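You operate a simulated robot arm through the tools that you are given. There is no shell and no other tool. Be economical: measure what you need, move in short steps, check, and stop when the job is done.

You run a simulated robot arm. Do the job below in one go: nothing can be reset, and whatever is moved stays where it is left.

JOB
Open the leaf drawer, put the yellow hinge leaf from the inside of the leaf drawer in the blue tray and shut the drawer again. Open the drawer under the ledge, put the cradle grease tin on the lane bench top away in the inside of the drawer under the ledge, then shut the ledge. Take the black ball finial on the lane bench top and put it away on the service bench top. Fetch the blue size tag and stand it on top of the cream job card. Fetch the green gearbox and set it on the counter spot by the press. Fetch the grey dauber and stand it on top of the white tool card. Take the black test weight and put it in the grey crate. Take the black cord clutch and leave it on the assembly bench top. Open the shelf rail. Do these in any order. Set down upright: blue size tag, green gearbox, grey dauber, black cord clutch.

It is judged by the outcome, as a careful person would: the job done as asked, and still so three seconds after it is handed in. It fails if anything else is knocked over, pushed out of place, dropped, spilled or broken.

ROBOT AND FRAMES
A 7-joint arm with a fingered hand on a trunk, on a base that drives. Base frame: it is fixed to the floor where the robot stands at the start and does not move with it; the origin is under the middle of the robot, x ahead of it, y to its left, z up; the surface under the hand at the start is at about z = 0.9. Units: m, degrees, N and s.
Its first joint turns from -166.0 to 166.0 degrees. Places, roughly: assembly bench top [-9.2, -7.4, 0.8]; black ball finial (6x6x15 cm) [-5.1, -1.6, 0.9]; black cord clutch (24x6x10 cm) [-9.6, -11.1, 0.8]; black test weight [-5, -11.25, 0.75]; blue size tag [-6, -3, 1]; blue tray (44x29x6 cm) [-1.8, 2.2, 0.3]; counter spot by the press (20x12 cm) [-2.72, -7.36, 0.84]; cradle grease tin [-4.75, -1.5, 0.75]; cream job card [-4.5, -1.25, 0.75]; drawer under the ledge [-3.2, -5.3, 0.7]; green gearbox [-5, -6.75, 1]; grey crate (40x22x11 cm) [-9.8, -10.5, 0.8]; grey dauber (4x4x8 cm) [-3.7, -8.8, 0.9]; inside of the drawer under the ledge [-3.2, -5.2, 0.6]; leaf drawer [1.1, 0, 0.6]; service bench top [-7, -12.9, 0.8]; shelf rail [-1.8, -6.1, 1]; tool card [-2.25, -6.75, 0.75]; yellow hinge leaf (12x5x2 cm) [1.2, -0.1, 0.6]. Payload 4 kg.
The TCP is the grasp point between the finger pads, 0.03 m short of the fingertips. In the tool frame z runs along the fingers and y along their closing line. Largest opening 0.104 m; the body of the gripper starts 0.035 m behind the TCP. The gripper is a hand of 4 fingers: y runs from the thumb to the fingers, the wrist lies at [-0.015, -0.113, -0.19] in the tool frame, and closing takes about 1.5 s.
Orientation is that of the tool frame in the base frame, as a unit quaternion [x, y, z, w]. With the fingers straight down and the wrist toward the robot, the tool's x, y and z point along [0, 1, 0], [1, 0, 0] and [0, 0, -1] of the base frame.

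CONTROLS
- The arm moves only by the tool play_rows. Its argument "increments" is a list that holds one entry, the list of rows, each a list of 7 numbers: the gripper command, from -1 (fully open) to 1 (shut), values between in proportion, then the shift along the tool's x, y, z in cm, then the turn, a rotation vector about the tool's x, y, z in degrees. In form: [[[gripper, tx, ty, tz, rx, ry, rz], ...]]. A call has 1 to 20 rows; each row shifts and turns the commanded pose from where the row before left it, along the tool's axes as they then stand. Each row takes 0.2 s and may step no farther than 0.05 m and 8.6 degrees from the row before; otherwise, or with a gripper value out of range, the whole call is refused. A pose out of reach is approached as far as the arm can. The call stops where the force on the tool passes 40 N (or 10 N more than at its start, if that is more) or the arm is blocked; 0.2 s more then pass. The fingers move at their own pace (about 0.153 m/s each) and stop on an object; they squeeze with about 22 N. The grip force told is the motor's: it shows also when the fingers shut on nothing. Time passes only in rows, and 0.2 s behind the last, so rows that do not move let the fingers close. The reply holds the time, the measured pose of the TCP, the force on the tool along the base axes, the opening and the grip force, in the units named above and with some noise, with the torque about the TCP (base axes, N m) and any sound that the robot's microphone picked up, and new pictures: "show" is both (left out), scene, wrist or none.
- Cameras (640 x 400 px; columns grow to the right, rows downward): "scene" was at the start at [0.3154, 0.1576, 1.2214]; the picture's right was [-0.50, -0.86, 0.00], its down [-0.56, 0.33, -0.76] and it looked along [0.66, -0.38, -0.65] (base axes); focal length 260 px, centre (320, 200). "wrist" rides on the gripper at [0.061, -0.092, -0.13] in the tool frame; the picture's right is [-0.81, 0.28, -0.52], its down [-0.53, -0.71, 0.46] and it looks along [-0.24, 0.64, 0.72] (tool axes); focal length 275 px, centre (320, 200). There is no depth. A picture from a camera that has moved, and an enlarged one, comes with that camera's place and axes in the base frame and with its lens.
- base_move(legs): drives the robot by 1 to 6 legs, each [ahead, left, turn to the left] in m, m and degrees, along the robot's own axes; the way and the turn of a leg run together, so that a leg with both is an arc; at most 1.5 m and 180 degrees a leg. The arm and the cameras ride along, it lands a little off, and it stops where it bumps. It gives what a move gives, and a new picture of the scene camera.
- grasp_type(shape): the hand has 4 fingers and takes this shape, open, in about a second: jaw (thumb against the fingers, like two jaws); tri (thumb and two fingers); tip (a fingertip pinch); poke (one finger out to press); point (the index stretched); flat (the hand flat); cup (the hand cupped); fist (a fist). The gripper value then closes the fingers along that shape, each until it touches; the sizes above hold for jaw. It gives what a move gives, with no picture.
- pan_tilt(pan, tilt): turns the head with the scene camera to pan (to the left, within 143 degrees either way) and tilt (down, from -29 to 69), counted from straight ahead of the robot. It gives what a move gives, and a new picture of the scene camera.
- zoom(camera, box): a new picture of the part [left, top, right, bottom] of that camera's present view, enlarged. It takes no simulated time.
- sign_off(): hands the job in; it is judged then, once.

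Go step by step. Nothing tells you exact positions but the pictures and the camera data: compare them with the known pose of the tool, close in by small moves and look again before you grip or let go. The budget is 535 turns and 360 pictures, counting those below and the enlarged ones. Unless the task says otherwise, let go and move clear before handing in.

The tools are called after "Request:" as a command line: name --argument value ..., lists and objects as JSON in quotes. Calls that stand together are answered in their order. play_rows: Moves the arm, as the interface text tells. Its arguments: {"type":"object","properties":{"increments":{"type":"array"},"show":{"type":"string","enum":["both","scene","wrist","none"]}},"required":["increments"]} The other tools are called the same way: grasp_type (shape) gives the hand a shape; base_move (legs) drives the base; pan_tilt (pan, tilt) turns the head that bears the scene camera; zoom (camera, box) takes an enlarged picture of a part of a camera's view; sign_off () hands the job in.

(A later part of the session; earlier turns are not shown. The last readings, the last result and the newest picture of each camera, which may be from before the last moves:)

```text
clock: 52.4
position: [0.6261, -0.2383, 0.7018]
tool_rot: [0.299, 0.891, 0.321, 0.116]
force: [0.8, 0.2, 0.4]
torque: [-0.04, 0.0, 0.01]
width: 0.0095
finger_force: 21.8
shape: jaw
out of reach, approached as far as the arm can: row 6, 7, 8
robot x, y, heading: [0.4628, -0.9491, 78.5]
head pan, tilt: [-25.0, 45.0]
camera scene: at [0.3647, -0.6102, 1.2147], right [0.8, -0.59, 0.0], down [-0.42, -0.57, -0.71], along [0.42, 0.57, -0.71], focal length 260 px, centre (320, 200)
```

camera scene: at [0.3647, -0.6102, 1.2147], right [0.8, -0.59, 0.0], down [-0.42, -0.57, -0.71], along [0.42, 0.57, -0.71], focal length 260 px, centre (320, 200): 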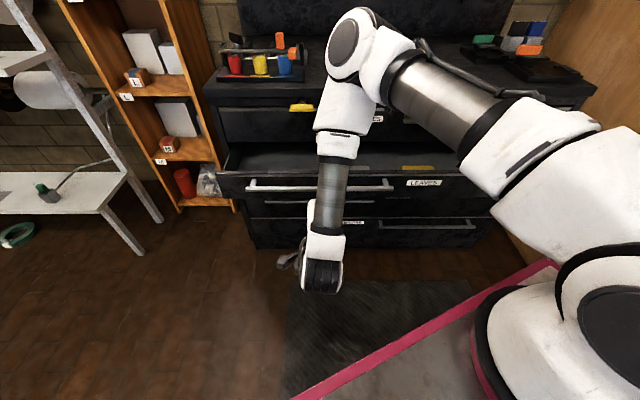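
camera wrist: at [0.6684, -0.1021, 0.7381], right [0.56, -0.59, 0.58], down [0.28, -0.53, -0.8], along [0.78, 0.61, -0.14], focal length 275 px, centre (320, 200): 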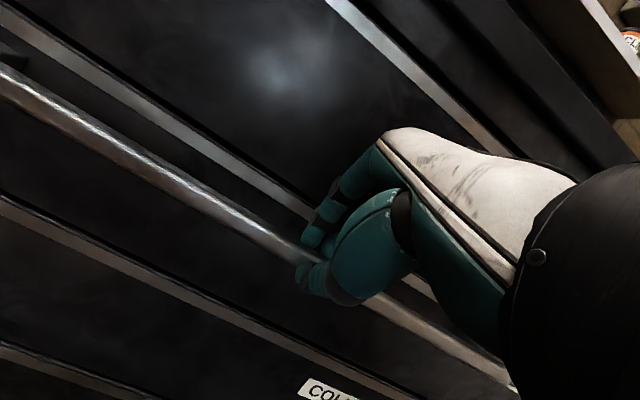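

The grip slipped off the bar at about 17 cm open because the arm ran out of reach. I'll drive back 15 cm, then re-grip the bar.

Request:
base_move --legs '[[-0.14, 0.06, 0]]'

Request:
play_rows --increments '[[[-0.2, 0, 2.6, -3.0, 0, 0, 0], [-0.2, 0, 2.6, -3.0, 0, 0, 0], [-0.2, 0, 3.0, 2.5, 0, 0, 0], [-0.2, 0, 3.0, 2.5, 0, 0, 0], [-0.2, 0, 3.0, 2.5, 0, 0, 0], [-0.2, 0, 0, 0, 0, 0, 0]]]'

```text
clock: 53.7
position: [0.5397, -0.3627, 0.7007]
tool_rot: [0.298, 0.891, 0.321, 0.116]
force: [-0.5, -0.5, -1.2]
torque: [0.0, 0.0, 0.02]
width: 0.0095
finger_force: 21.6
shape: jaw
robot x, y, heading: [0.3791, -1.0804, 78.5]
head pan, tilt: [-25.0, 45.0]
camera scene: at [0.2781, -0.737, 1.2147], right [0.81, -0.59, 0.0], down [-0.42, -0.57, -0.71], along [0.42, 0.57, -0.71], focal length 260 px, centre (320, 200)
```

scene: 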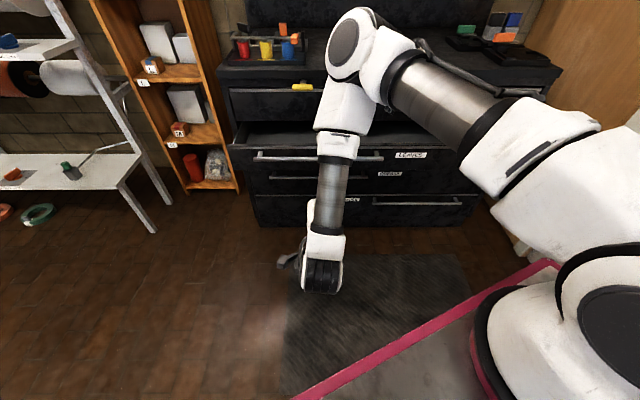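

```text
clock: 55.1
position: [0.6124, -0.2729, 0.7834]
tool_rot: [0.298, 0.892, 0.321, 0.115]
force: [0.0, 0.1, 0.1]
torque: [0.0, -0.02, 0.01]
width: 0.0622
finger_force: 0.1
shape: jaw
robot x, y, heading: [0.3757, -1.0774, 78.7]
head pan, tilt: [-25.0, 45.0]
camera scene: at [0.2781, -0.737, 1.2147], right [0.81, -0.59, 0.0], down [-0.42, -0.57, -0.71], along [0.42, 0.57, -0.71], focal length 260 px, centre (320, 200)
camera wrist: at [0.471, -0.3563, 0.8231], right [0.57, -0.58, 0.58], down [0.28, -0.53, -0.8], along [0.78, 0.61, -0.14], focal length 275 px, centre (320, 200)
```

scene: 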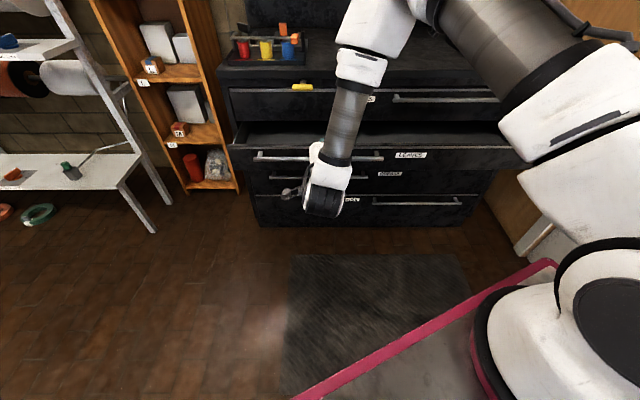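
wrist: 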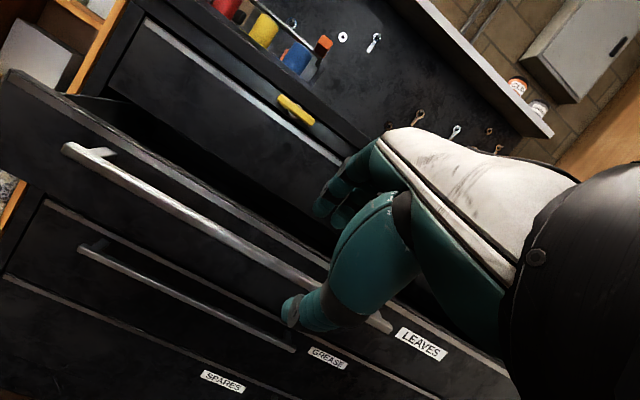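

Request:
play_rows --increments '[[[-0.2, 0, 2.0, 2.0, 0, 0, 0], [-0.2, 0, 2.0, 2.0, 0, 0, 0], [-0.2, 0, 2.1, 2.2, 0, 0, 0], [-0.2, 0, 0, 2.5, 0, 0, 0], [-0.2, 0, 0, 2.5, 0, 0, 0], [-0.2, 0, 0, 2.5, 0, 0, 0], [-0.2, 0, 0, 2.5, 0, 0, 0], [-0.2, 0, 0, 0, 0, 0, 0]]]' --show "wrist"

```text
clock: 56.9
position: [0.7049, -0.1504, 0.6942]
tool_rot: [0.298, 0.892, 0.321, 0.114]
force: [0.3, -0.1, 1.3]
torque: [0.05, 0.0, 0.03]
width: 0.0624
finger_force: 0.1
shape: jaw
robot x, y, heading: [0.3793, -1.0745, 78.7]
head pan, tilt: [-25.0, 45.0]
camera wrist: at [0.5631, -0.2333, 0.735], right [0.56, -0.58, 0.58], down [0.28, -0.53, -0.8], along [0.78, 0.61, -0.14], focal length 275 px, centre (320, 200)
```

wrist: 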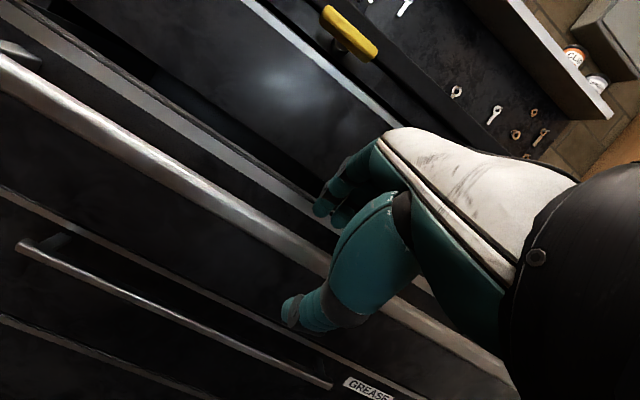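

Same grip geometry as before; close and pull another 12 cm.

Request:
play_rows --increments '[[[1, 0, 0, 0.3, 0, 0, 0], [1, 0, 0, 0, 0, 0, 0], [1, 0, 0, 0, 0, 0, 0], [1, 0, 0, 0, 0, 0, 0], [1, 0, 0, 0, 0, 0, 0], [1, 0, 0, 0, 0, 0, 0], [1, 0, 0, 0, 0, 0, 0], [1, 0, -1.53, -1.29, 0, 0, 0], [1, 0, -1.53, -1.29, 0, 0, 0], [1, 0, -1.53, -1.29, 0, 0, 0], [1, 0, -1.53, -1.29, 0, 0, 0], [1, 0, -1.53, -1.29, 0, 0, 0], [1, 0, -1.53, -1.29, 0, 0, 0]]]' --show "scene"

```text
clock: 59.7
position: [0.6322, -0.2451, 0.6923]
tool_rot: [0.298, 0.892, 0.321, 0.116]
force: [11.6, -9.2, -10.4]
torque: [-0.23, -0.06, -0.15]
width: 0.0126
finger_force: 22.6
shape: jaw
robot x, y, heading: [0.3772, -1.0798, 78.8]
head pan, tilt: [-25.0, 45.0]
camera scene: at [0.2787, -0.7369, 1.2147], right [0.81, -0.59, 0.0], down [-0.42, -0.57, -0.71], along [0.42, 0.57, -0.71], focal length 260 px, centre (320, 200)
```

scene: 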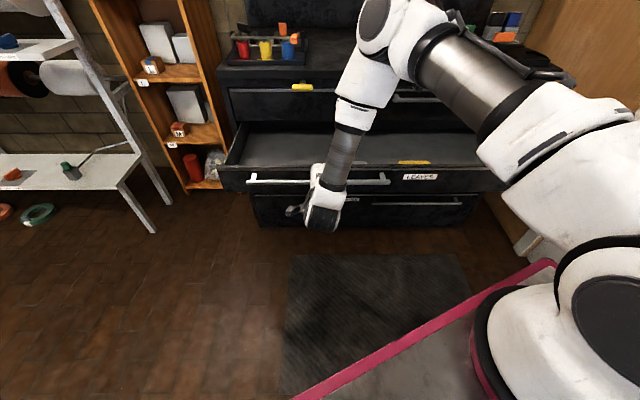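

Request:
play_rows --increments '[[[-0.2, 0, 0, 0, 0, 0, 0], [-0.2, 0, 0, 0, 0, 0, 0], [-0.2, 0, 0, -2.5, 0, 0, 0], [-0.2, 0, 0, -2.5, 0, 0, 0], [-0.2, 0, 0, -2.5, 0, 0, 0], [-0.2, 0, 0, -2.5, 0, 0, 0], [-0.2, 0, 2.6, -3, 0, 0, 0], [-0.2, 0, 2.6, -3, 0, 0, 0], [-0.2, 0, 2.6, -3, 0, 0, 0], [-1, -3, 2.5, -1.7, 8, 0, 0], [-1, -3, 1, -1, 8, 0, 0], [-1, -4, 0, 0, 8, 0, 0], [-1, -4, 0, 0, 8, 0, 0], [-1, -4, 0, 0, 8, 0, 0], [-1, -4, 0, 0, 0, 0, 0]]]'

```text
clock: 62.9
position: [0.7736, -0.4164, 0.936]
tool_rot: [0.319, 0.948, -0.004, 0.006]
force: [1.1, -0.4, -0.5]
torque: [0.0, -0.05, -0.01]
width: 0.1039
finger_force: 0.0
shape: jaw
robot x, y, heading: [0.3807, -1.0783, 78.8]
head pan, tilt: [-25.0, 45.0]
camera scene: at [0.2777, -0.7369, 1.2147], right [0.81, -0.59, 0.0], down [-0.42, -0.57, -0.71], along [0.42, 0.57, -0.71], focal length 260 px, centre (320, 200)
camera wrist: at [0.669, -0.4487, 1.0656], right [0.81, -0.27, 0.53], down [0.0, -0.89, -0.45], along [0.59, 0.36, -0.72], focal length 275 px, centre (320, 200)
```

scene: 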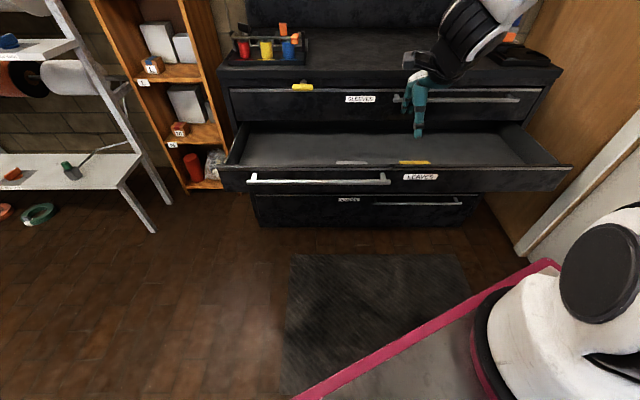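
wrist: 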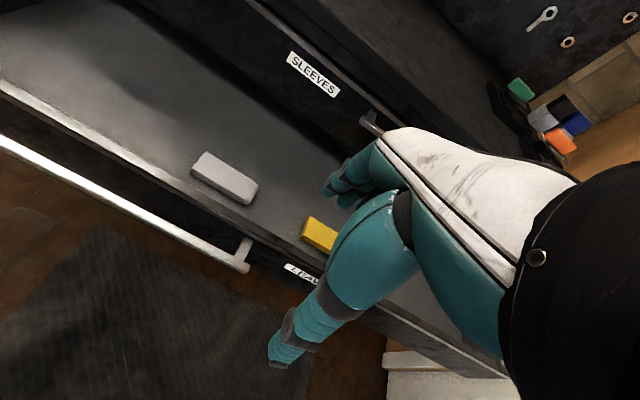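

Drawer is open with a yellow and a grey leaf inside. Yellow is at about (1.00, -0.33, 0.64); I move over it and look.

Request:
play_rows --increments '[[[-0.4, -2.5, 4, 0, 0, 0, -1.8], [-0.4, -2.5, 4, 0, 0, 0, 0], [-0.4, -2.5, 4, 0, 0, 0, 0], [-0.4, -2.5, 4, 0, 0, 0, 0], [-0.4, -2.5, 4, 2, 0, 0, 0], [-0.4, 0, 0, 4, 0, 0, 0], [-0.4, 0, 0, 4, 0, 0, 0], [-0.4, 0, 0, 4, 0, 0, 0], [-0.4, 0, 0, 0, 0, 0, 0]]]'

```text
refused: row 5 steps farther than a row can; nothing moved
```

Request:
play_rows --increments '[[[-0.4, -2.5, 4, 0, 0, 0, -1.8], [-0.4, -2.5, 4, 0, 0, 0, 0], [-0.4, -2.5, 4, 0, 0, 0, 0], [-0.4, -2.5, 4, 0, 0, 0, 0], [-0.4, -2.5, 4, 0, 0, 0, 0], [-0.4, 0, 0, 4, 0, 0, 0], [-0.4, 0, 0, 4, 0, 0, 0], [-0.4, 0, 0, 4, 0, 0, 0], [-0.4, 0, 0, 2, 0, 0, 0], [-0.4, 0, 0, 0, 0, 0, 0]]]'

```text
clock: 65.1
position: [0.9949, -0.3298, 0.7957]
tool_rot: [0.305, 0.952, -0.004, 0.006]
force: [0.2, -0.2, -0.2]
torque: [0.0, 0.02, 0.0]
width: 0.0733
finger_force: 0.1
shape: jaw
robot x, y, heading: [0.3745, -1.0767, 78.7]
head pan, tilt: [-25.0, 45.0]
camera scene: at [0.2781, -0.737, 1.2147], right [0.81, -0.59, 0.0], down [-0.42, -0.57, -0.71], along [0.42, 0.57, -0.71], focal length 260 px, centre (320, 200)
camera wrist: at [0.8909, -0.3648, 0.925], right [0.81, -0.24, 0.53], down [0.02, -0.89, -0.45], along [0.58, 0.38, -0.72], focal length 275 px, centre (320, 200)
```

scene: 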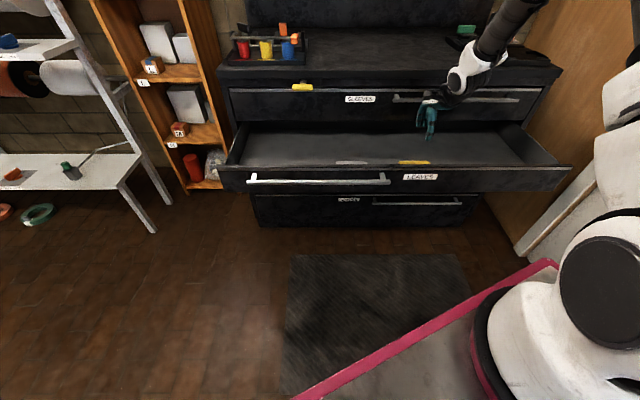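
wrist: 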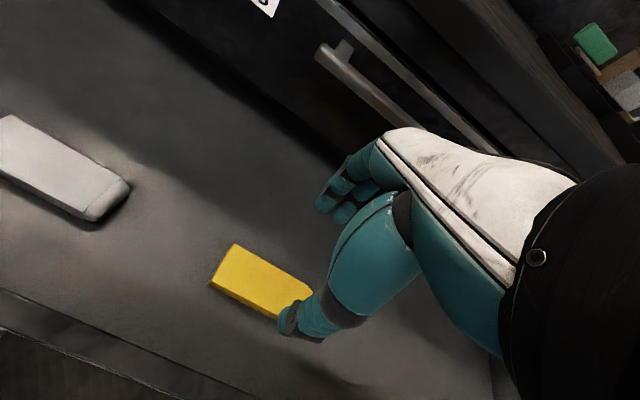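

Request:
play_rows --increments '[[[-0.7, -1.15, 1.3, 3, 0, 0, 0], [-0.7, 0, 0, 3, 0, 0, 0], [-0.7, 0, 0, 2, 0, 0, 0], [-0.7, 0, 0, 1.5, 0, 0, 0], [-0.7, 0, 0, 0, 0, 0, 0]]]'

```text
clock: 66.3
position: [1.0115, -0.3262, 0.7006]
tool_rot: [0.305, 0.952, -0.003, 0.006]
force: [0.4, 0.7, -0.5]
torque: [0.04, 0.01, 0.0]
width: 0.0882
finger_force: 0.0
shape: jaw
robot x, y, heading: [0.3781, -1.0759, 78.5]
head pan, tilt: [-25.0, 45.0]
camera scene: at [0.2782, -0.737, 1.2147], right [0.81, -0.59, 0.0], down [-0.42, -0.57, -0.71], along [0.42, 0.57, -0.71], focal length 260 px, centre (320, 200)
camera wrist: at [0.9086, -0.3608, 0.8305], right [0.81, -0.24, 0.53], down [0.02, -0.89, -0.45], along [0.58, 0.38, -0.72], focal length 275 px, centre (320, 200)
```

scene: 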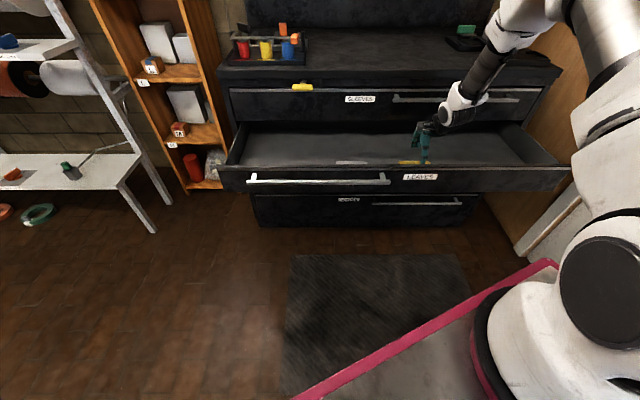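
wrist: 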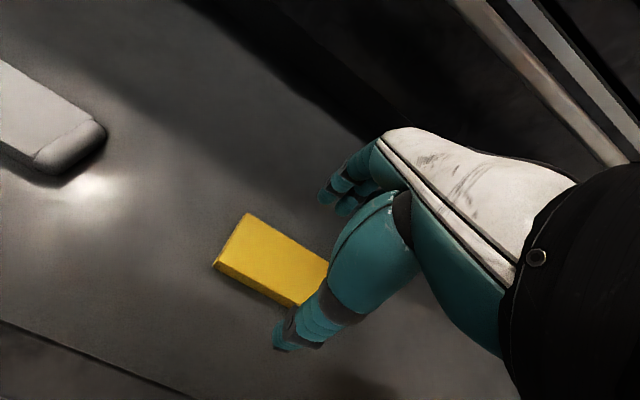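

Request:
play_rows --increments '[[[-0.7, 0, 0, 2, 0, 0, 0], [-0.7, 0, 0, 1, 0, 0, 0], [-0.7, 0, 0, 1, 0, 0, 0], [-0.7, 0, 0, 0.5, 0, 0, 0], [-0.7, 0, 0, 0, 0, 0, 0]]]' --show "wrist"

```text
clock: 67.5
position: [1.0119, -0.325, 0.6571]
tool_rot: [0.305, 0.952, -0.003, 0.006]
force: [0.5, 0.6, 0.1]
torque: [-0.02, -0.01, 0.01]
width: 0.0881
finger_force: 0.0
shape: jaw
robot x, y, heading: [0.3773, -1.0788, 78.9]
head pan, tilt: [-25.0, 45.0]
camera wrist: at [0.9089, -0.3612, 0.7866], right [0.81, -0.24, 0.53], down [0.02, -0.89, -0.45], along [0.58, 0.38, -0.72], focal length 275 px, centre (320, 200)
```

wrist: 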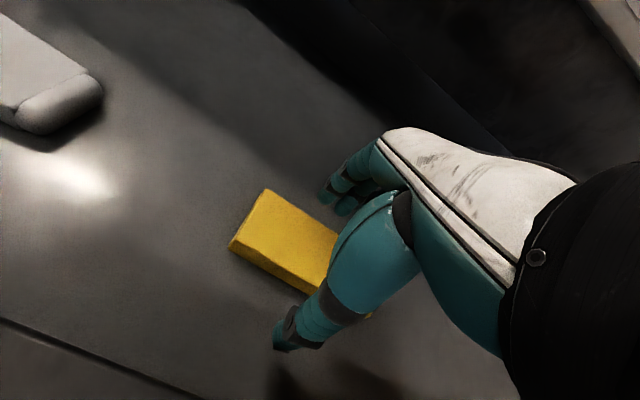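

Request:
play_rows --increments '[[[-0.7, 0, 0, 1, 0, 0, 0], [-0.7, 0, 0, 1, 0, 0, 0], [-0.7, 0, 0, 0.3, 0, 0, 0], [-0.7, 0, 0, 0, 0, 0, 0]]]' --show "wrist"

```text
clock: 68.5
position: [1.0123, -0.3245, 0.6348]
tool_rot: [0.305, 0.952, -0.004, 0.007]
force: [0.2, -0.1, -0.1]
torque: [0.0, -0.02, -0.01]
width: 0.088
finger_force: 0.0
shape: jaw
robot x, y, heading: [0.3755, -1.0791, 78.8]
head pan, tilt: [-25.0, 45.0]
camera wrist: at [0.9081, -0.3612, 0.7642], right [0.81, -0.24, 0.53], down [0.02, -0.89, -0.45], along [0.58, 0.38, -0.72], focal length 275 px, centre (320, 200)
```

wrist: 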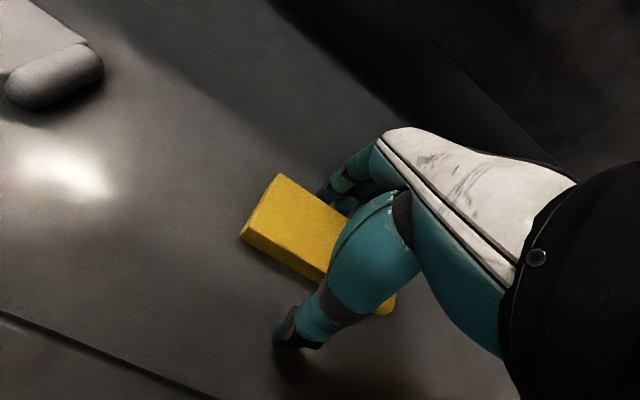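

Request:
play_rows --increments '[[[-0.7, -0.5, 0, 0.5, 0, 0, 0], [1, 0, 0, 0, 0, 0, 0], [1, 0, 0, 0, 0, 0, 0], [1, 0, 0, 0, 0, 0, 0], [1, 0, 0, 0, 0, 0, 0], [1, 0, 0, 0, 0, 0, 0], [1, 0, 0, 0, 0, 0, 0]]]' --show "wrist"

```text
clock: 70.1
position: [1.0149, -0.3287, 0.6307]
tool_rot: [0.305, 0.952, -0.004, 0.007]
force: [0.1, 0.4, 9.6]
torque: [0.08, -0.07, 0.03]
width: 0.0453
finger_force: 22.3
shape: jaw
robot x, y, heading: [0.3758, -1.077, 78.7]
head pan, tilt: [-25.0, 45.0]
camera wrist: at [0.9118, -0.3651, 0.7602], right [0.81, -0.24, 0.53], down [0.02, -0.89, -0.45], along [0.58, 0.38, -0.72], focal length 275 px, centre (320, 200)
```

wrist: 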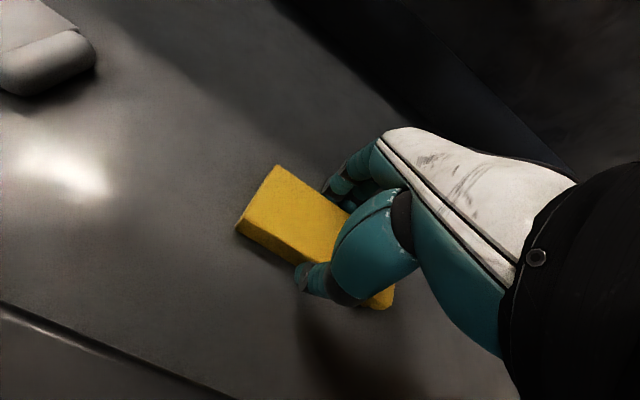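

Request:
play_rows --increments '[[[1, 0, 0, -2, 0, 0, 0], [1, 0, 0, -4, 0, 0, 0], [1, 0, 0, -4, 0, 0, 0], [1, 0, 0, -4, 0, 0, 0], [1, 0, 0, -4, 0, 0, 0], [1, 0, 0, -4, 0, 0, 0], [1, 0, 0, -4, 0, 0, 0], [1, 4, -2.5, -1, 0, 0, 0], [1, 4, -2.5, -1, 0, 0, 0], [1, 4, -2.5, -1, 0, 0, 0], [1, 4, -2.5, -1, 0, 0, 0], [1, 4, -2.5, -1, 0, 0, 0]]]'

Request:
pan_tilt --pan 40 --tilt 25

```text
clock: 72.7
position: [0.7807, -0.315, 0.9366]
tool_rot: [0.307, 0.952, -0.002, 0.007]
force: [0.3, 0.4, -4.7]
torque: [0.01, 0.1, 0.05]
width: 0.0448
finger_force: 22.0
shape: jaw
robot x, y, heading: [0.3734, -1.08, 78.5]
head pan, tilt: [-25.0, 45.0]
camera scene: at [0.279, -0.7368, 1.2147], right [0.81, -0.59, 0.0], down [-0.42, -0.57, -0.71], along [0.42, 0.57, -0.71], focal length 260 px, centre (320, 200)
camera wrist: at [0.6769, -0.3503, 1.0663], right [0.81, -0.24, 0.53], down [0.02, -0.89, -0.45], along [0.58, 0.37, -0.72], focal length 275 px, centre (320, 200)
```

scene: 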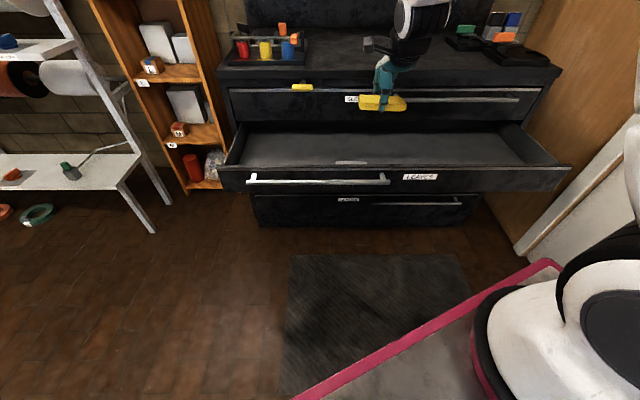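
wrist: 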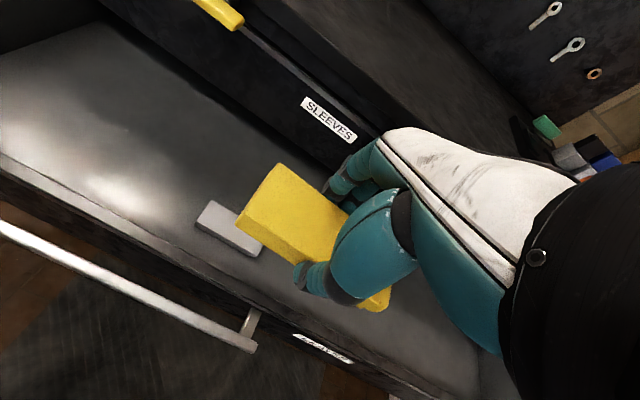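

```text
clock: 74.1
position: [0.7791, -0.3138, 0.9367]
tool_rot: [0.305, 0.952, -0.003, 0.006]
force: [0.7, -0.2, -4.6]
torque: [-0.05, 0.07, 0.03]
width: 0.045
finger_force: 21.7
shape: jaw
robot x, y, heading: [0.3787, -1.0763, 78.6]
head pan, tilt: [40.0, 25.0]
camera scene: at [0.1859, -0.7215, 1.2453], right [0.88, 0.48, 0.0], down [0.2, -0.37, -0.91], along [-0.43, 0.8, -0.42], focal length 260 px, centre (320, 200)
```

scene: 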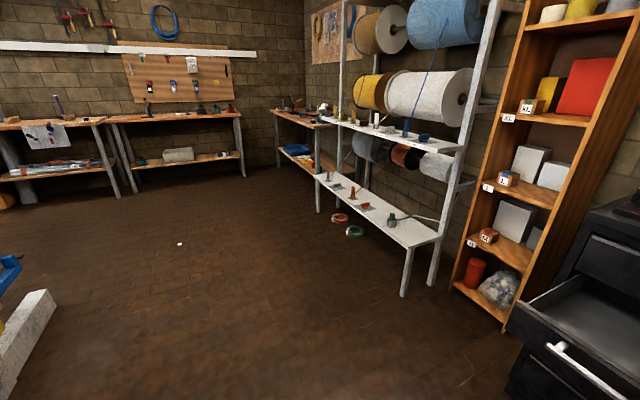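

Holding the leaf. The blue tray is on the low shelf of the corner bench at about (-1.8, 2.2); I'll turn left and drive toward it.

Request:
base_move --legs '[[-0.1, 0, 0], [0, 0, 55], [1.4, 0, 0]]'

Request:
pan_tilt --pan 0 --tilt 30

```text
clock: 84.3
position: [-1.0072, 0.6124, 0.9368]
tool_rot: [-0.17, 0.985, 0.0, 0.008]
force: [0.4, -0.6, -4.3]
torque: [0.0, 0.03, 0.01]
width: 0.0447
finger_force: 21.8
shape: jaw
robot x, y, heading: [-0.6109, -0.1561, 133.9]
head pan, tilt: [40.0, 25.0]
camera scene: at [-1.0106, -0.1087, 1.2453], right [0.11, 0.99, 0.0], down [0.42, -0.05, -0.91], along [-0.9, 0.1, -0.42], focal length 260 px, centre (320, 200)
```

scene: 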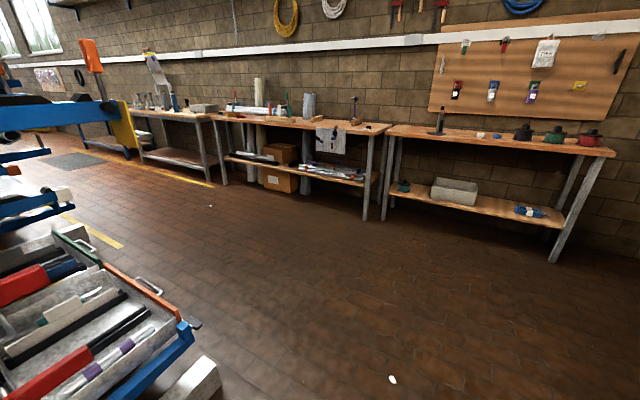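

```text
clock: 85.4
position: [-1.0071, 0.6131, 0.9362]
tool_rot: [-0.171, 0.985, 0.0, 0.006]
force: [0.1, 1.3, -4.6]
torque: [-0.05, 0.01, 0.02]
width: 0.0447
finger_force: 21.9
shape: jaw
robot x, y, heading: [-0.6117, -0.1561, 133.7]
head pan, tilt: [0.0, 30.0]
camera scene: at [-0.9817, -0.0535, 1.2373], right [0.72, 0.69, 0.0], down [0.35, -0.36, -0.87], along [-0.6, 0.62, -0.5], focal length 260 px, centre (320, 200)
```

scene: 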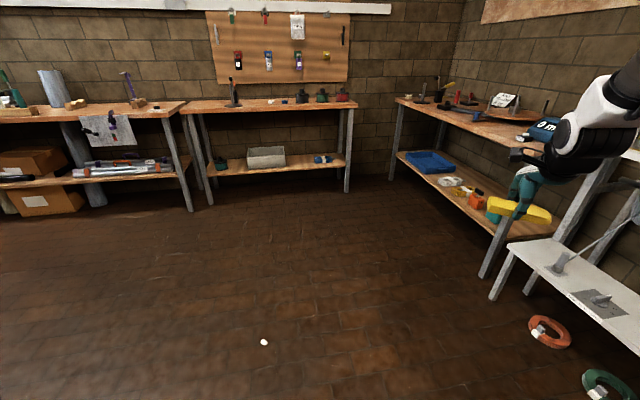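

Request:
base_move --legs '[[1.0, 0, 0]]'

Request:
pan_tilt --pan -40 --tilt 35

```text
clock: 90.5
position: [-1.6935, 1.337, 0.9367]
tool_rot: [-0.169, 0.986, -0.001, 0.007]
force: [0.1, -0.5, -3.9]
torque: [-0.05, 0.04, 0.02]
width: 0.0448
finger_force: 22.3
shape: jaw
robot x, y, heading: [-1.2975, 0.5686, 133.6]
head pan, tilt: [0.0, 30.0]
camera scene: at [-1.6715, 0.6716, 1.2373], right [0.72, 0.69, 0.0], down [0.34, -0.36, -0.87], along [-0.6, 0.63, -0.5], focal length 260 px, centre (320, 200)
```

scene: 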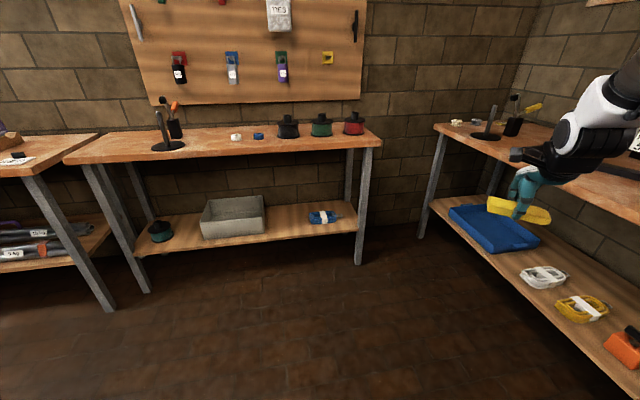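

```text
clock: 91.6
position: [-1.6933, 1.3371, 0.9364]
tool_rot: [-0.168, 0.986, 0.0, 0.007]
force: [0.0, -0.9, -4.6]
torque: [-0.09, 0.05, 0.0]
width: 0.0447
finger_force: 22.0
shape: jaw
robot x, y, heading: [-1.3002, 0.5675, 133.6]
head pan, tilt: [-40.0, 35.0]
camera scene: at [-1.6147, 0.6939, 1.2295], right [1.0, 0.06, 0.0], down [0.04, -0.57, -0.82], along [-0.05, 0.82, -0.57], focal length 260 px, centre (320, 200)
```

scene: 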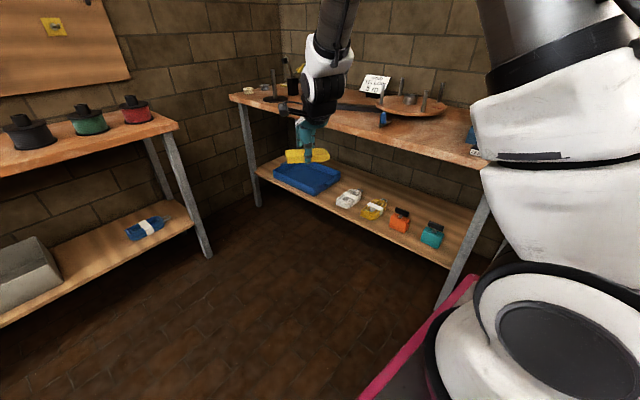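

Tray centre is at about (-1.80, 2.25), rim near z 0.36. Before driving in, I'll swing the arm so the hand faces the bench and stays clear of the corner bench.

Request:
play_rows --increments '[[[1, 0, 0, 0, 0, 0, 8], [1, 0, 0, 0, 0, 0, 8], [1, 0, 0, 0, 0, 0, 8], [1, 0, 0, 0, 0, 0, 8], [1, 0, 0, 0, 0, 0, 8], [1, 0, 0, 0, 0, 0, 8], [1, 0, 0, 0, 0, 0, 7], [1, -2.9, 3.5, 0, 0, 0, 0], [1, -2.9, 3.5, 0, 0, 0, 0], [1, -2.9, 3.5, 0, 0, 0, 0], [1, -2.9, 3.5, 0, 0, 0, 0], [1, -2.9, 3.5, 0, 0, 0, 0], [1, -2.9, 3.5, 0, 0, 0, 0], [1, -2.9, 3.5, 0, 0, 0, 0], [1, -2.9, 3.5, 0, 0, 0, 0], [1, -2.9, 3.5, 0, 0, 0, 0]]]' --show "none"

Request:
base_move --legs '[[0.5, 0.08, 0]]'

```text
clock: 95.0
position: [-1.2996, 1.4448, 0.9421]
tool_rot: [0.305, 0.952, 0.003, 0.006]
force: [-0.4, 0.4, -4.6]
torque: [-0.04, 0.0, 0.01]
width: 0.0447
finger_force: 22.1
shape: jaw
robot x, y, heading: [-1.3053, 0.5695, 133.7]
head pan, tilt: [-40.0, 35.0]
```

```text
clock: 98.0
position: [-1.7112, 1.7463, 0.9441]
tool_rot: [0.301, 0.953, 0.004, 0.006]
force: [-0.5, 0.2, -4.3]
torque: [-0.04, 0.06, -0.01]
width: 0.0448
finger_force: 22.2
shape: jaw
robot x, y, heading: [-1.7009, 0.8718, 134.5]
head pan, tilt: [-40.0, 35.0]
camera scene: at [-2.0184, 0.9918, 1.2295], right [1.0, 0.07, 0.0], down [0.04, -0.57, -0.82], along [-0.06, 0.82, -0.57], focal length 260 px, centre (320, 200)
```

scene: 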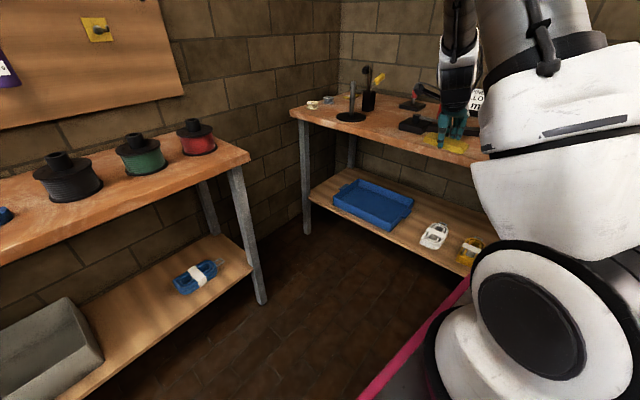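

Request:
base_move --legs '[[0.25, 0, 0]]'

Request:
pan_tilt --pan -55 --tilt 40

```text
clock: 99.8
position: [-1.8945, 1.9326, 0.9436]
tool_rot: [0.299, 0.954, 0.002, 0.007]
force: [-0.3, -1.1, -4.4]
torque: [-0.03, 0.06, 0.01]
width: 0.0446
finger_force: 21.8
shape: jaw
robot x, y, heading: [-1.8838, 1.0542, 134.4]
head pan, tilt: [-40.0, 35.0]
camera scene: at [-2.2007, 1.1779, 1.2295], right [1.0, 0.08, 0.0], down [0.04, -0.57, -0.82], along [-0.06, 0.82, -0.57], focal length 260 px, centre (320, 200)
```

scene: 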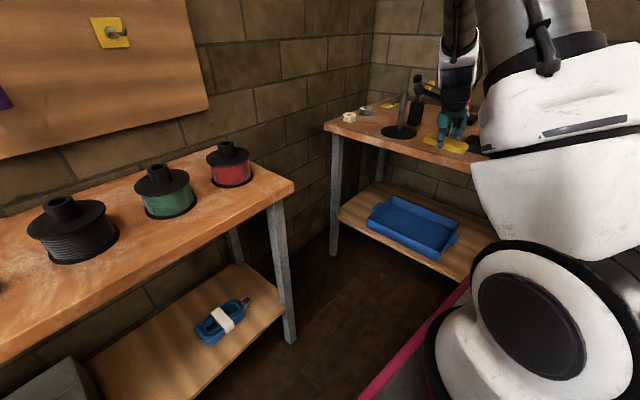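

```text
clock: 100.6
position: [-1.8943, 1.9327, 0.9424]
tool_rot: [0.299, 0.954, 0.002, 0.006]
force: [0.1, -0.2, -4.0]
torque: [-0.03, 0.13, 0.0]
width: 0.0447
finger_force: 21.4
shape: jaw
robot x, y, heading: [-1.8858, 1.0582, 134.4]
head pan, tilt: [-55.0, 40.0]
camera scene: at [-2.1784, 1.1736, 1.222], right [0.98, -0.18, 0.0], down [-0.12, -0.63, -0.77], along [0.14, 0.75, -0.64], focal length 260 px, centre (320, 200)
```

scene: 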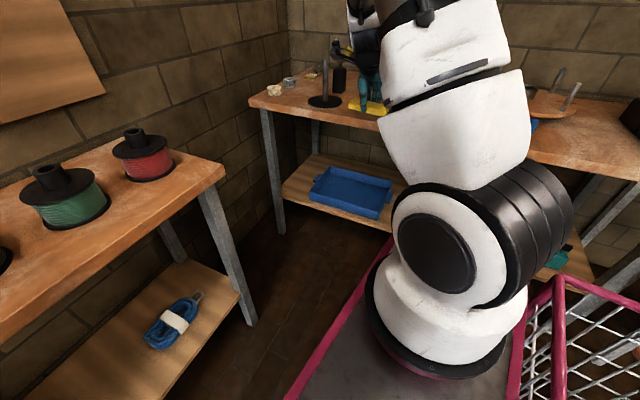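

Request:
play_rows --increments '[[[1, 2.7, -1, 0, -8, 0, 0], [1, 2.7, -1, 0, -8, 0, 0], [1, 2.7, -1, 0, -8, 0, 0], [1, 2.7, -1, 0, -8, 0, 0], [1, 0, -2.33, 3.73, 0, 0, 0], [1, 0, -2.33, 3.73, 0, 0, 0], [1, 0, -2.33, 3.73, 0, 0, 0], [1, 0, -2.33, 3.73, 0, 0, 0], [1, 0, -2.33, 3.73, 0, 0, 0], [1, 0, -2.33, 3.73, 0, 0, 0], [1, 0, -2.33, 3.73, 0, 0, 0], [1, 0, -2.33, 3.73, 0, 0, 0]]]'

```text
clock: 103.2
position: [-1.9995, 1.9644, 0.5812]
tool_rot: [0.286, 0.917, 0.265, 0.088]
force: [0.1, 0.6, -4.2]
torque: [-0.05, 0.12, -0.01]
width: 0.0445
finger_force: 21.6
shape: jaw
robot x, y, heading: [-1.8852, 1.0566, 134.2]
head pan, tilt: [-55.0, 40.0]
camera scene: at [-2.1784, 1.1735, 1.222], right [0.98, -0.18, 0.0], down [-0.12, -0.63, -0.77], along [0.14, 0.75, -0.64], focal length 260 px, centre (320, 200)
camera wrist: at [-2.1343, 1.8802, 0.6405], right [0.63, -0.5, 0.59], down [0.24, -0.6, -0.76], along [0.74, 0.63, -0.26], focal length 275 px, centre (320, 200)
```

scene: 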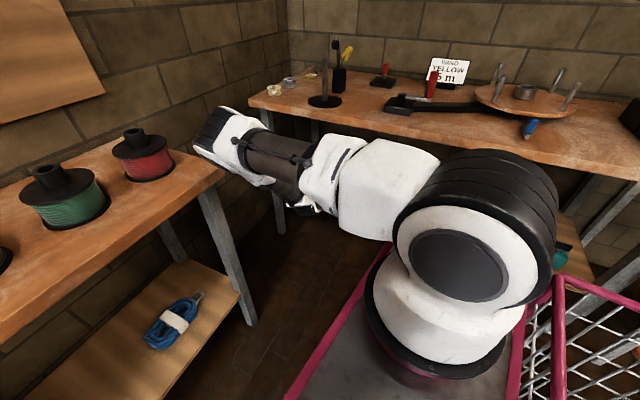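
wrist: 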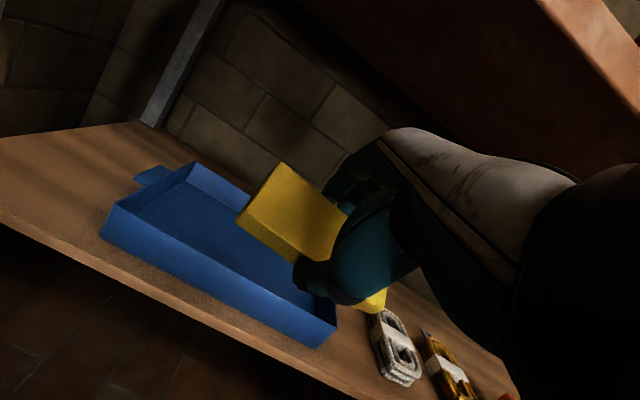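

Request:
play_rows --increments '[[[1, 0, -2.1, 3.4, 0, 0, 0], [1, 0, -2.1, 3.4, 0, 0, 0], [1, 0, -2.1, 3.4, 0, 0, 0], [1, 0, 3.4, 2.12, 0, 0, 0], [1, 0, 3.4, 2.12, 0, 0, 0], [1, 0, 3.4, 2.12, 0, 0, 0], [1, 0, 3.4, 2.12, 0, 0, 0], [1, 0, 3.4, 2.12, 0, 0, 0], [1, 0, 0, 0, 0, 0, 0]]]'

```text
clock: 105.2
position: [-1.8852, 2.132, 0.4615]
tool_rot: [0.286, 0.916, 0.265, 0.089]
force: [-0.2, -0.1, -4.2]
torque: [-0.01, 0.07, 0.02]
width: 0.0441
finger_force: 21.6
shape: jaw
robot x, y, heading: [-1.8849, 1.0585, 134.3]
head pan, tilt: [-55.0, 40.0]
camera scene: at [-2.1783, 1.1737, 1.222], right [0.98, -0.19, 0.0], down [-0.12, -0.63, -0.77], along [0.14, 0.75, -0.64], focal length 260 px, centre (320, 200)
camera wrist: at [-2.0192, 2.0485, 0.521], right [0.63, -0.5, 0.59], down [0.24, -0.6, -0.76], along [0.74, 0.62, -0.26], focal length 275 px, centre (320, 200)
```

scene: 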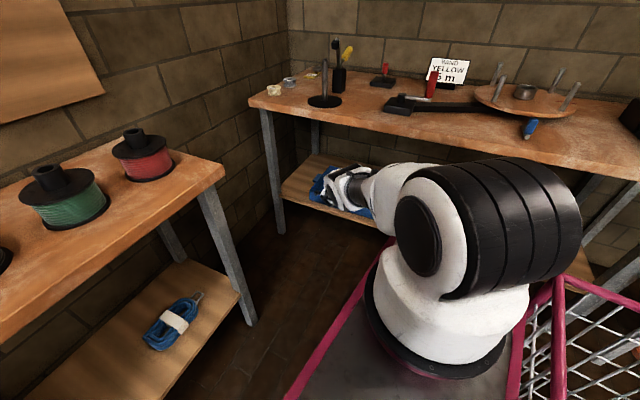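
wrist: 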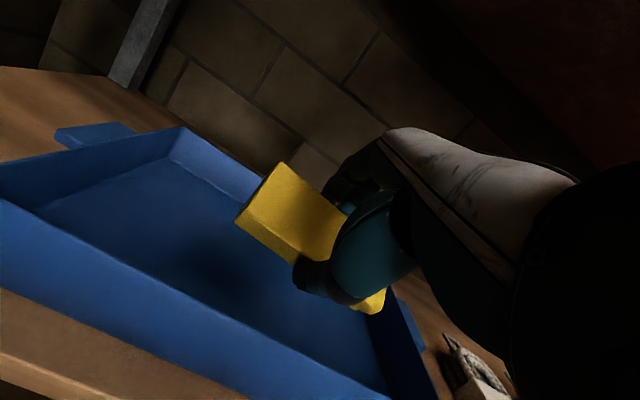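

Request:
play_rows --increments '[[[1, 0, 3.4, 2.12, 0, 0, 0], [1, 0, 3.4, 2.12, 0, 0, 0], [1, 0, 3.4, 2.12, 0, 0, 0], [1, 0, -1.06, 1.7, 0, 0, 0], [1, 0, -1.06, 1.7, 0, 0, 0], [1, 0, -1.06, 1.7, 0, 0, 0], [1, 0, 0, 0, 0, 0, 0]]]'

```text
clock: 106.8
position: [-1.875, 2.1406, 0.469]
tool_rot: [0.285, 0.917, 0.266, 0.088]
force: [0.3, 0.6, -4.7]
torque: [-0.07, 0.05, -0.04]
width: 0.0443
finger_force: 22.0
shape: jaw
out of reach, approached as far as the arm can: row 1, 2, 3, 4, 5, 6
robot x, y, heading: [-1.8821, 1.0575, 134.4]
head pan, tilt: [-55.0, 40.0]
camera scene: at [-2.1783, 1.1737, 1.222], right [0.98, -0.18, 0.0], down [-0.12, -0.63, -0.77], along [0.14, 0.75, -0.64], focal length 260 px, centre (320, 200)
camera wrist: at [-2.0096, 2.0577, 0.5291], right [0.63, -0.5, 0.59], down [0.24, -0.6, -0.76], along [0.73, 0.63, -0.26], focal length 275 px, centre (320, 200)
```

scene: 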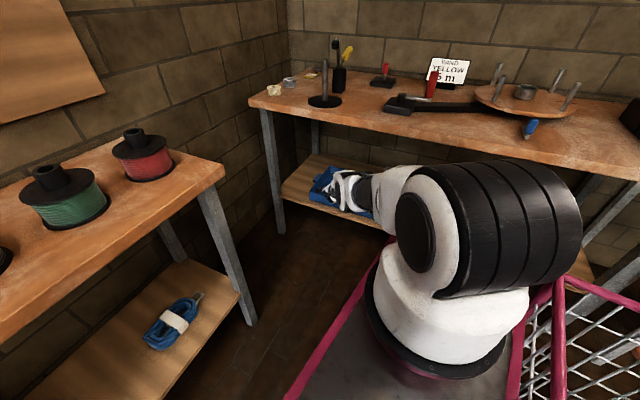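
wrist: 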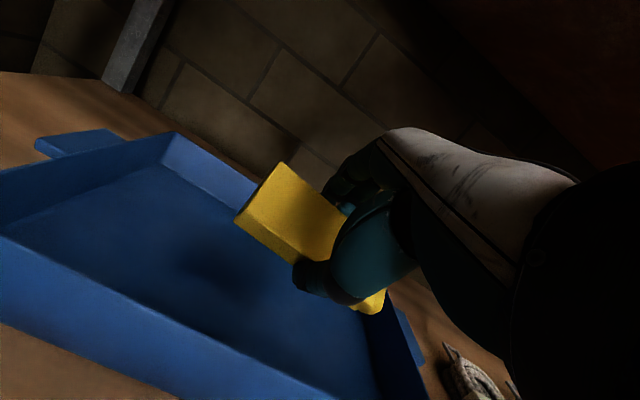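

The arm is at full stretch; I'll sidestep the base 11 cm toward the bench so the leaf goes over the tray's middle.

Request:
base_move --legs '[[0.02, -0.12, 0]]'

Request:
play_rows --increments '[[[1, 0, -1.06, 1.7, 0, 0, 0], [1, 0, -1.06, 1.7, 0, 0, 0], [1, 0, 0, 0, 0, 0, 0]]]'

```text
clock: 108.0
position: [-1.8101, 2.2384, 0.469]
tool_rot: [0.284, 0.917, 0.265, 0.088]
force: [-0.5, -0.7, -5.0]
torque: [-0.08, 0.08, 0.01]
width: 0.0442
finger_force: 22.2
shape: jaw
robot x, y, heading: [-1.8128, 1.1577, 134.5]
head pan, tilt: [-55.0, 40.0]
camera scene: at [-2.109, 1.2693, 1.222], right [0.98, -0.18, 0.0], down [-0.12, -0.63, -0.77], along [0.14, 0.75, -0.64], focal length 260 px, centre (320, 200)
```

scene: 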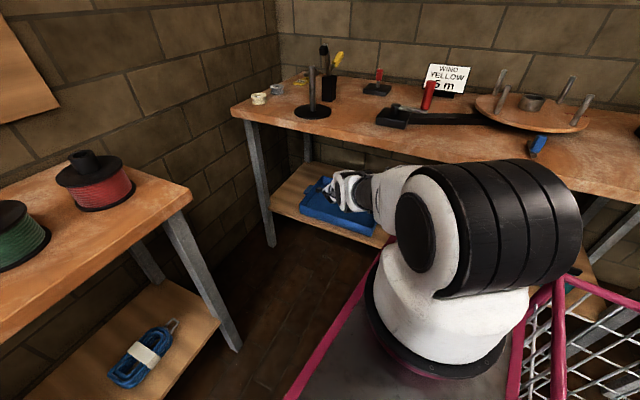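

```text
clock: 108.8
position: [-1.8046, 2.2242, 0.4576]
tool_rot: [0.284, 0.917, 0.266, 0.088]
force: [0.8, 0.8, -4.3]
torque: [-0.06, 0.09, 0.04]
width: 0.0442
finger_force: 21.6
shape: jaw
out of reach, approached as far as the arm can: row 1, 2
robot x, y, heading: [-1.8164, 1.1559, 134.6]
head pan, tilt: [-55.0, 40.0]
camera scene: at [-2.109, 1.2693, 1.222], right [0.98, -0.18, 0.0], down [-0.12, -0.63, -0.77], along [0.14, 0.75, -0.64], focal length 260 px, centre (320, 200)
camera wrist: at [-1.9393, 2.1414, 0.5177], right [0.64, -0.49, 0.59], down [0.24, -0.6, -0.76], along [0.73, 0.63, -0.26], focal length 275 px, centre (320, 200)
```

scene: 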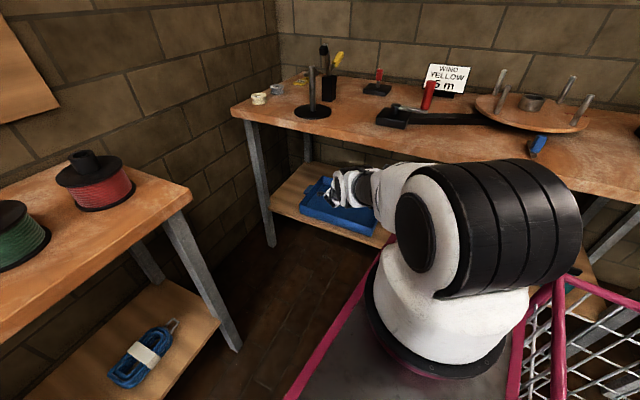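
wrist: 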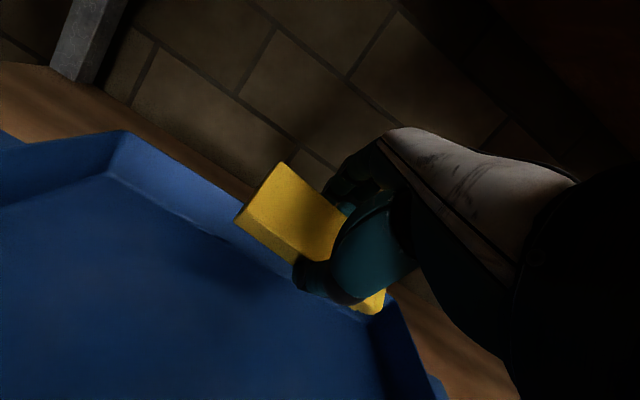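

Request:
play_rows --increments '[[[1, 0, 0, 0, -6, 0, 0], [1, 0, 0, 0, -6, 0, 0], [1, 0, 0, 0, -6, 0, 0], [1, 0, -1.3, 1.3, 0, 0, 0], [1, 0, -1.3, 1.3, 0, 0, 0], [1, 0, 0, 0, 0, 0, 0]]]'

```text
clock: 110.2
position: [-1.8002, 2.2144, 0.4964]
tool_rot: [0.267, 0.864, 0.406, 0.131]
force: [0.0, -0.6, -4.7]
torque: [-0.08, 0.1, 0.04]
width: 0.044
finger_force: 21.8
shape: jaw
out of reach, approached as far as the arm can: row 1, 2, 3, 4, 5
robot x, y, heading: [-1.8184, 1.1502, 134.5]
head pan, tilt: [-55.0, 40.0]
camera scene: at [-2.109, 1.2692, 1.222], right [0.98, -0.18, 0.0], down [-0.12, -0.63, -0.77], along [0.14, 0.75, -0.64], focal length 260 px, centre (320, 200)
camera wrist: at [-1.9405, 2.1205, 0.5074], right [0.54, -0.64, 0.55], down [0.39, -0.39, -0.83], along [0.75, 0.66, 0.04], focal length 275 px, centre (320, 200)
```

scene: 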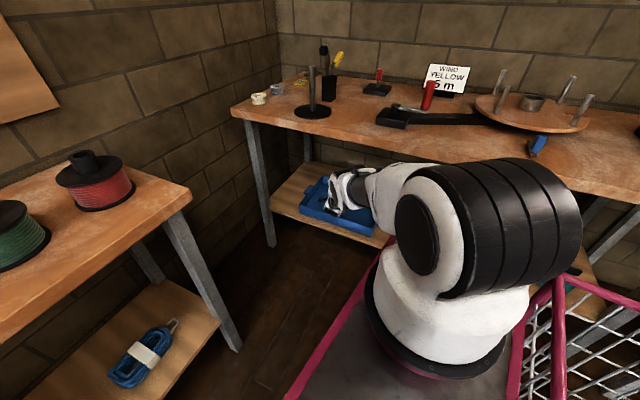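
wrist: 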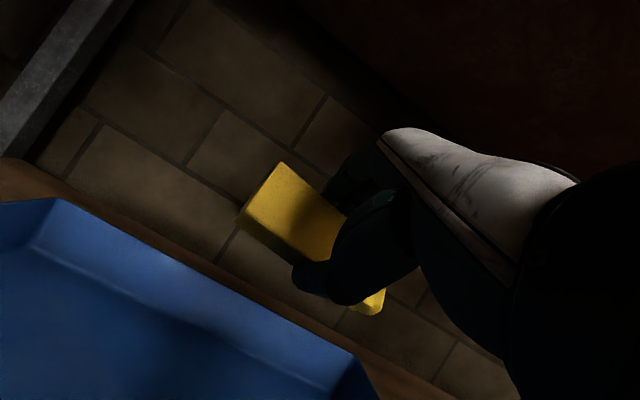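

Request:
play_rows --increments '[[[1, 0, 0, 0, 8, 0, 0], [1, 0, 0, 0, 8, 0, 0], [1, 0, 0, 0, 8, 0, 0], [1, 0, 0, 0, 8, 0, 0], [1, 0, -0.7, 2.5, 0, 0, 0], [1, 0, -0.7, 2.5, 0, 0, 0], [1, 0, 0, 0, 0, 0, 0]]]'

```text
clock: 111.8
position: [-1.8003, 2.2147, 0.4426]
tool_rot: [0.293, 0.943, 0.153, 0.052]
force: [-0.1, -0.3, -4.4]
torque: [-0.03, 0.08, -0.01]
width: 0.0439
finger_force: 22.0
shape: jaw
robot x, y, heading: [-1.8113, 1.1573, 134.7]
head pan, tilt: [-55.0, 40.0]
camera scene: at [-2.109, 1.2693, 1.222], right [0.98, -0.18, 0.0], down [-0.12, -0.63, -0.77], along [0.14, 0.75, -0.64], focal length 260 px, centre (320, 200)
camera wrist: at [-1.9229, 2.1465, 0.5363], right [0.72, -0.38, 0.59], down [0.14, -0.74, -0.65], along [0.68, 0.55, -0.48], focal length 275 px, centre (320, 200)
```

scene: 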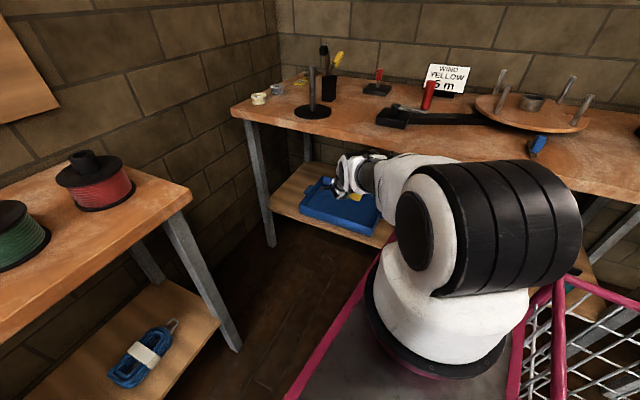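
wrist: 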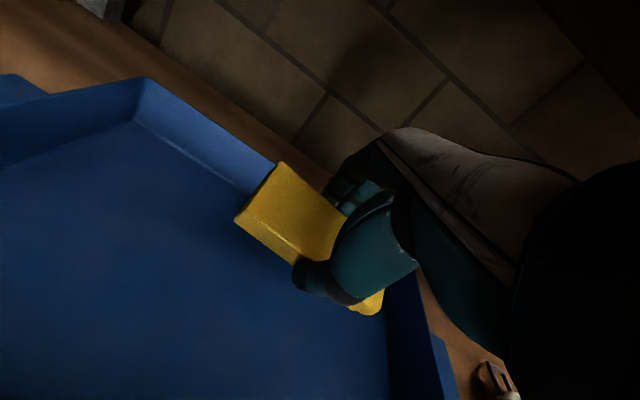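

Request:
play_rows --increments '[[[1, 1.5, -0.6, 1.9, 0, 0, 0], [1, 1.5, -0.6, 1.9, 0, 0, 0], [1, 0, -0.6, 1.9, 0, 0, 0], [1, 0, -0.3, 1, 0, 0, 0], [1, 0, 0, 0, 0, 0, 0]]]'

```text
clock: 113.0
position: [-1.8053, 2.2194, 0.4341]
tool_rot: [0.293, 0.943, 0.152, 0.052]
force: [0.1, -0.7, -4.1]
torque: [-0.06, 0.02, -0.01]
width: 0.044
finger_force: 21.4
shape: jaw
out of reach, approached as far as the arm can: row 1, 2, 3, 4
robot x, y, heading: [-1.8141, 1.1557, 134.6]
head pan, tilt: [-55.0, 40.0]
camera scene: at [-2.109, 1.2693, 1.222], right [0.98, -0.18, 0.0], down [-0.12, -0.63, -0.77], along [0.14, 0.75, -0.64], focal length 260 px, centre (320, 200)
camera wrist: at [-1.9284, 2.151, 0.5272], right [0.72, -0.38, 0.59], down [0.14, -0.74, -0.65], along [0.68, 0.55, -0.48], focal length 275 px, centre (320, 200)
```

scene: 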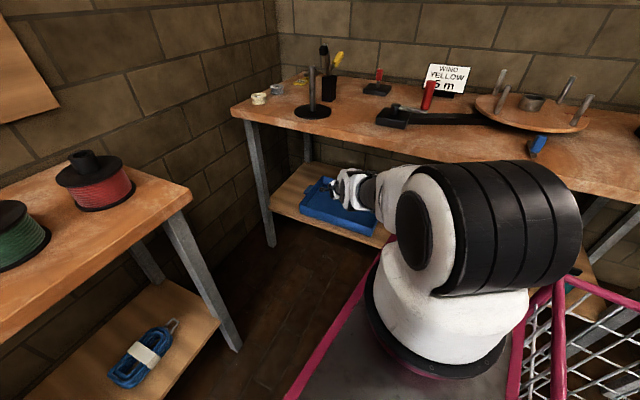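
wrist: 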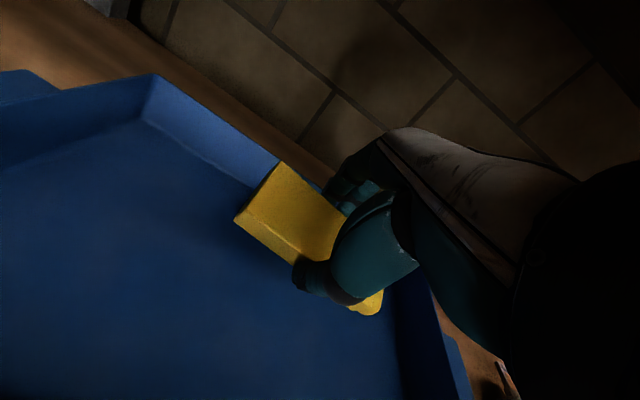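

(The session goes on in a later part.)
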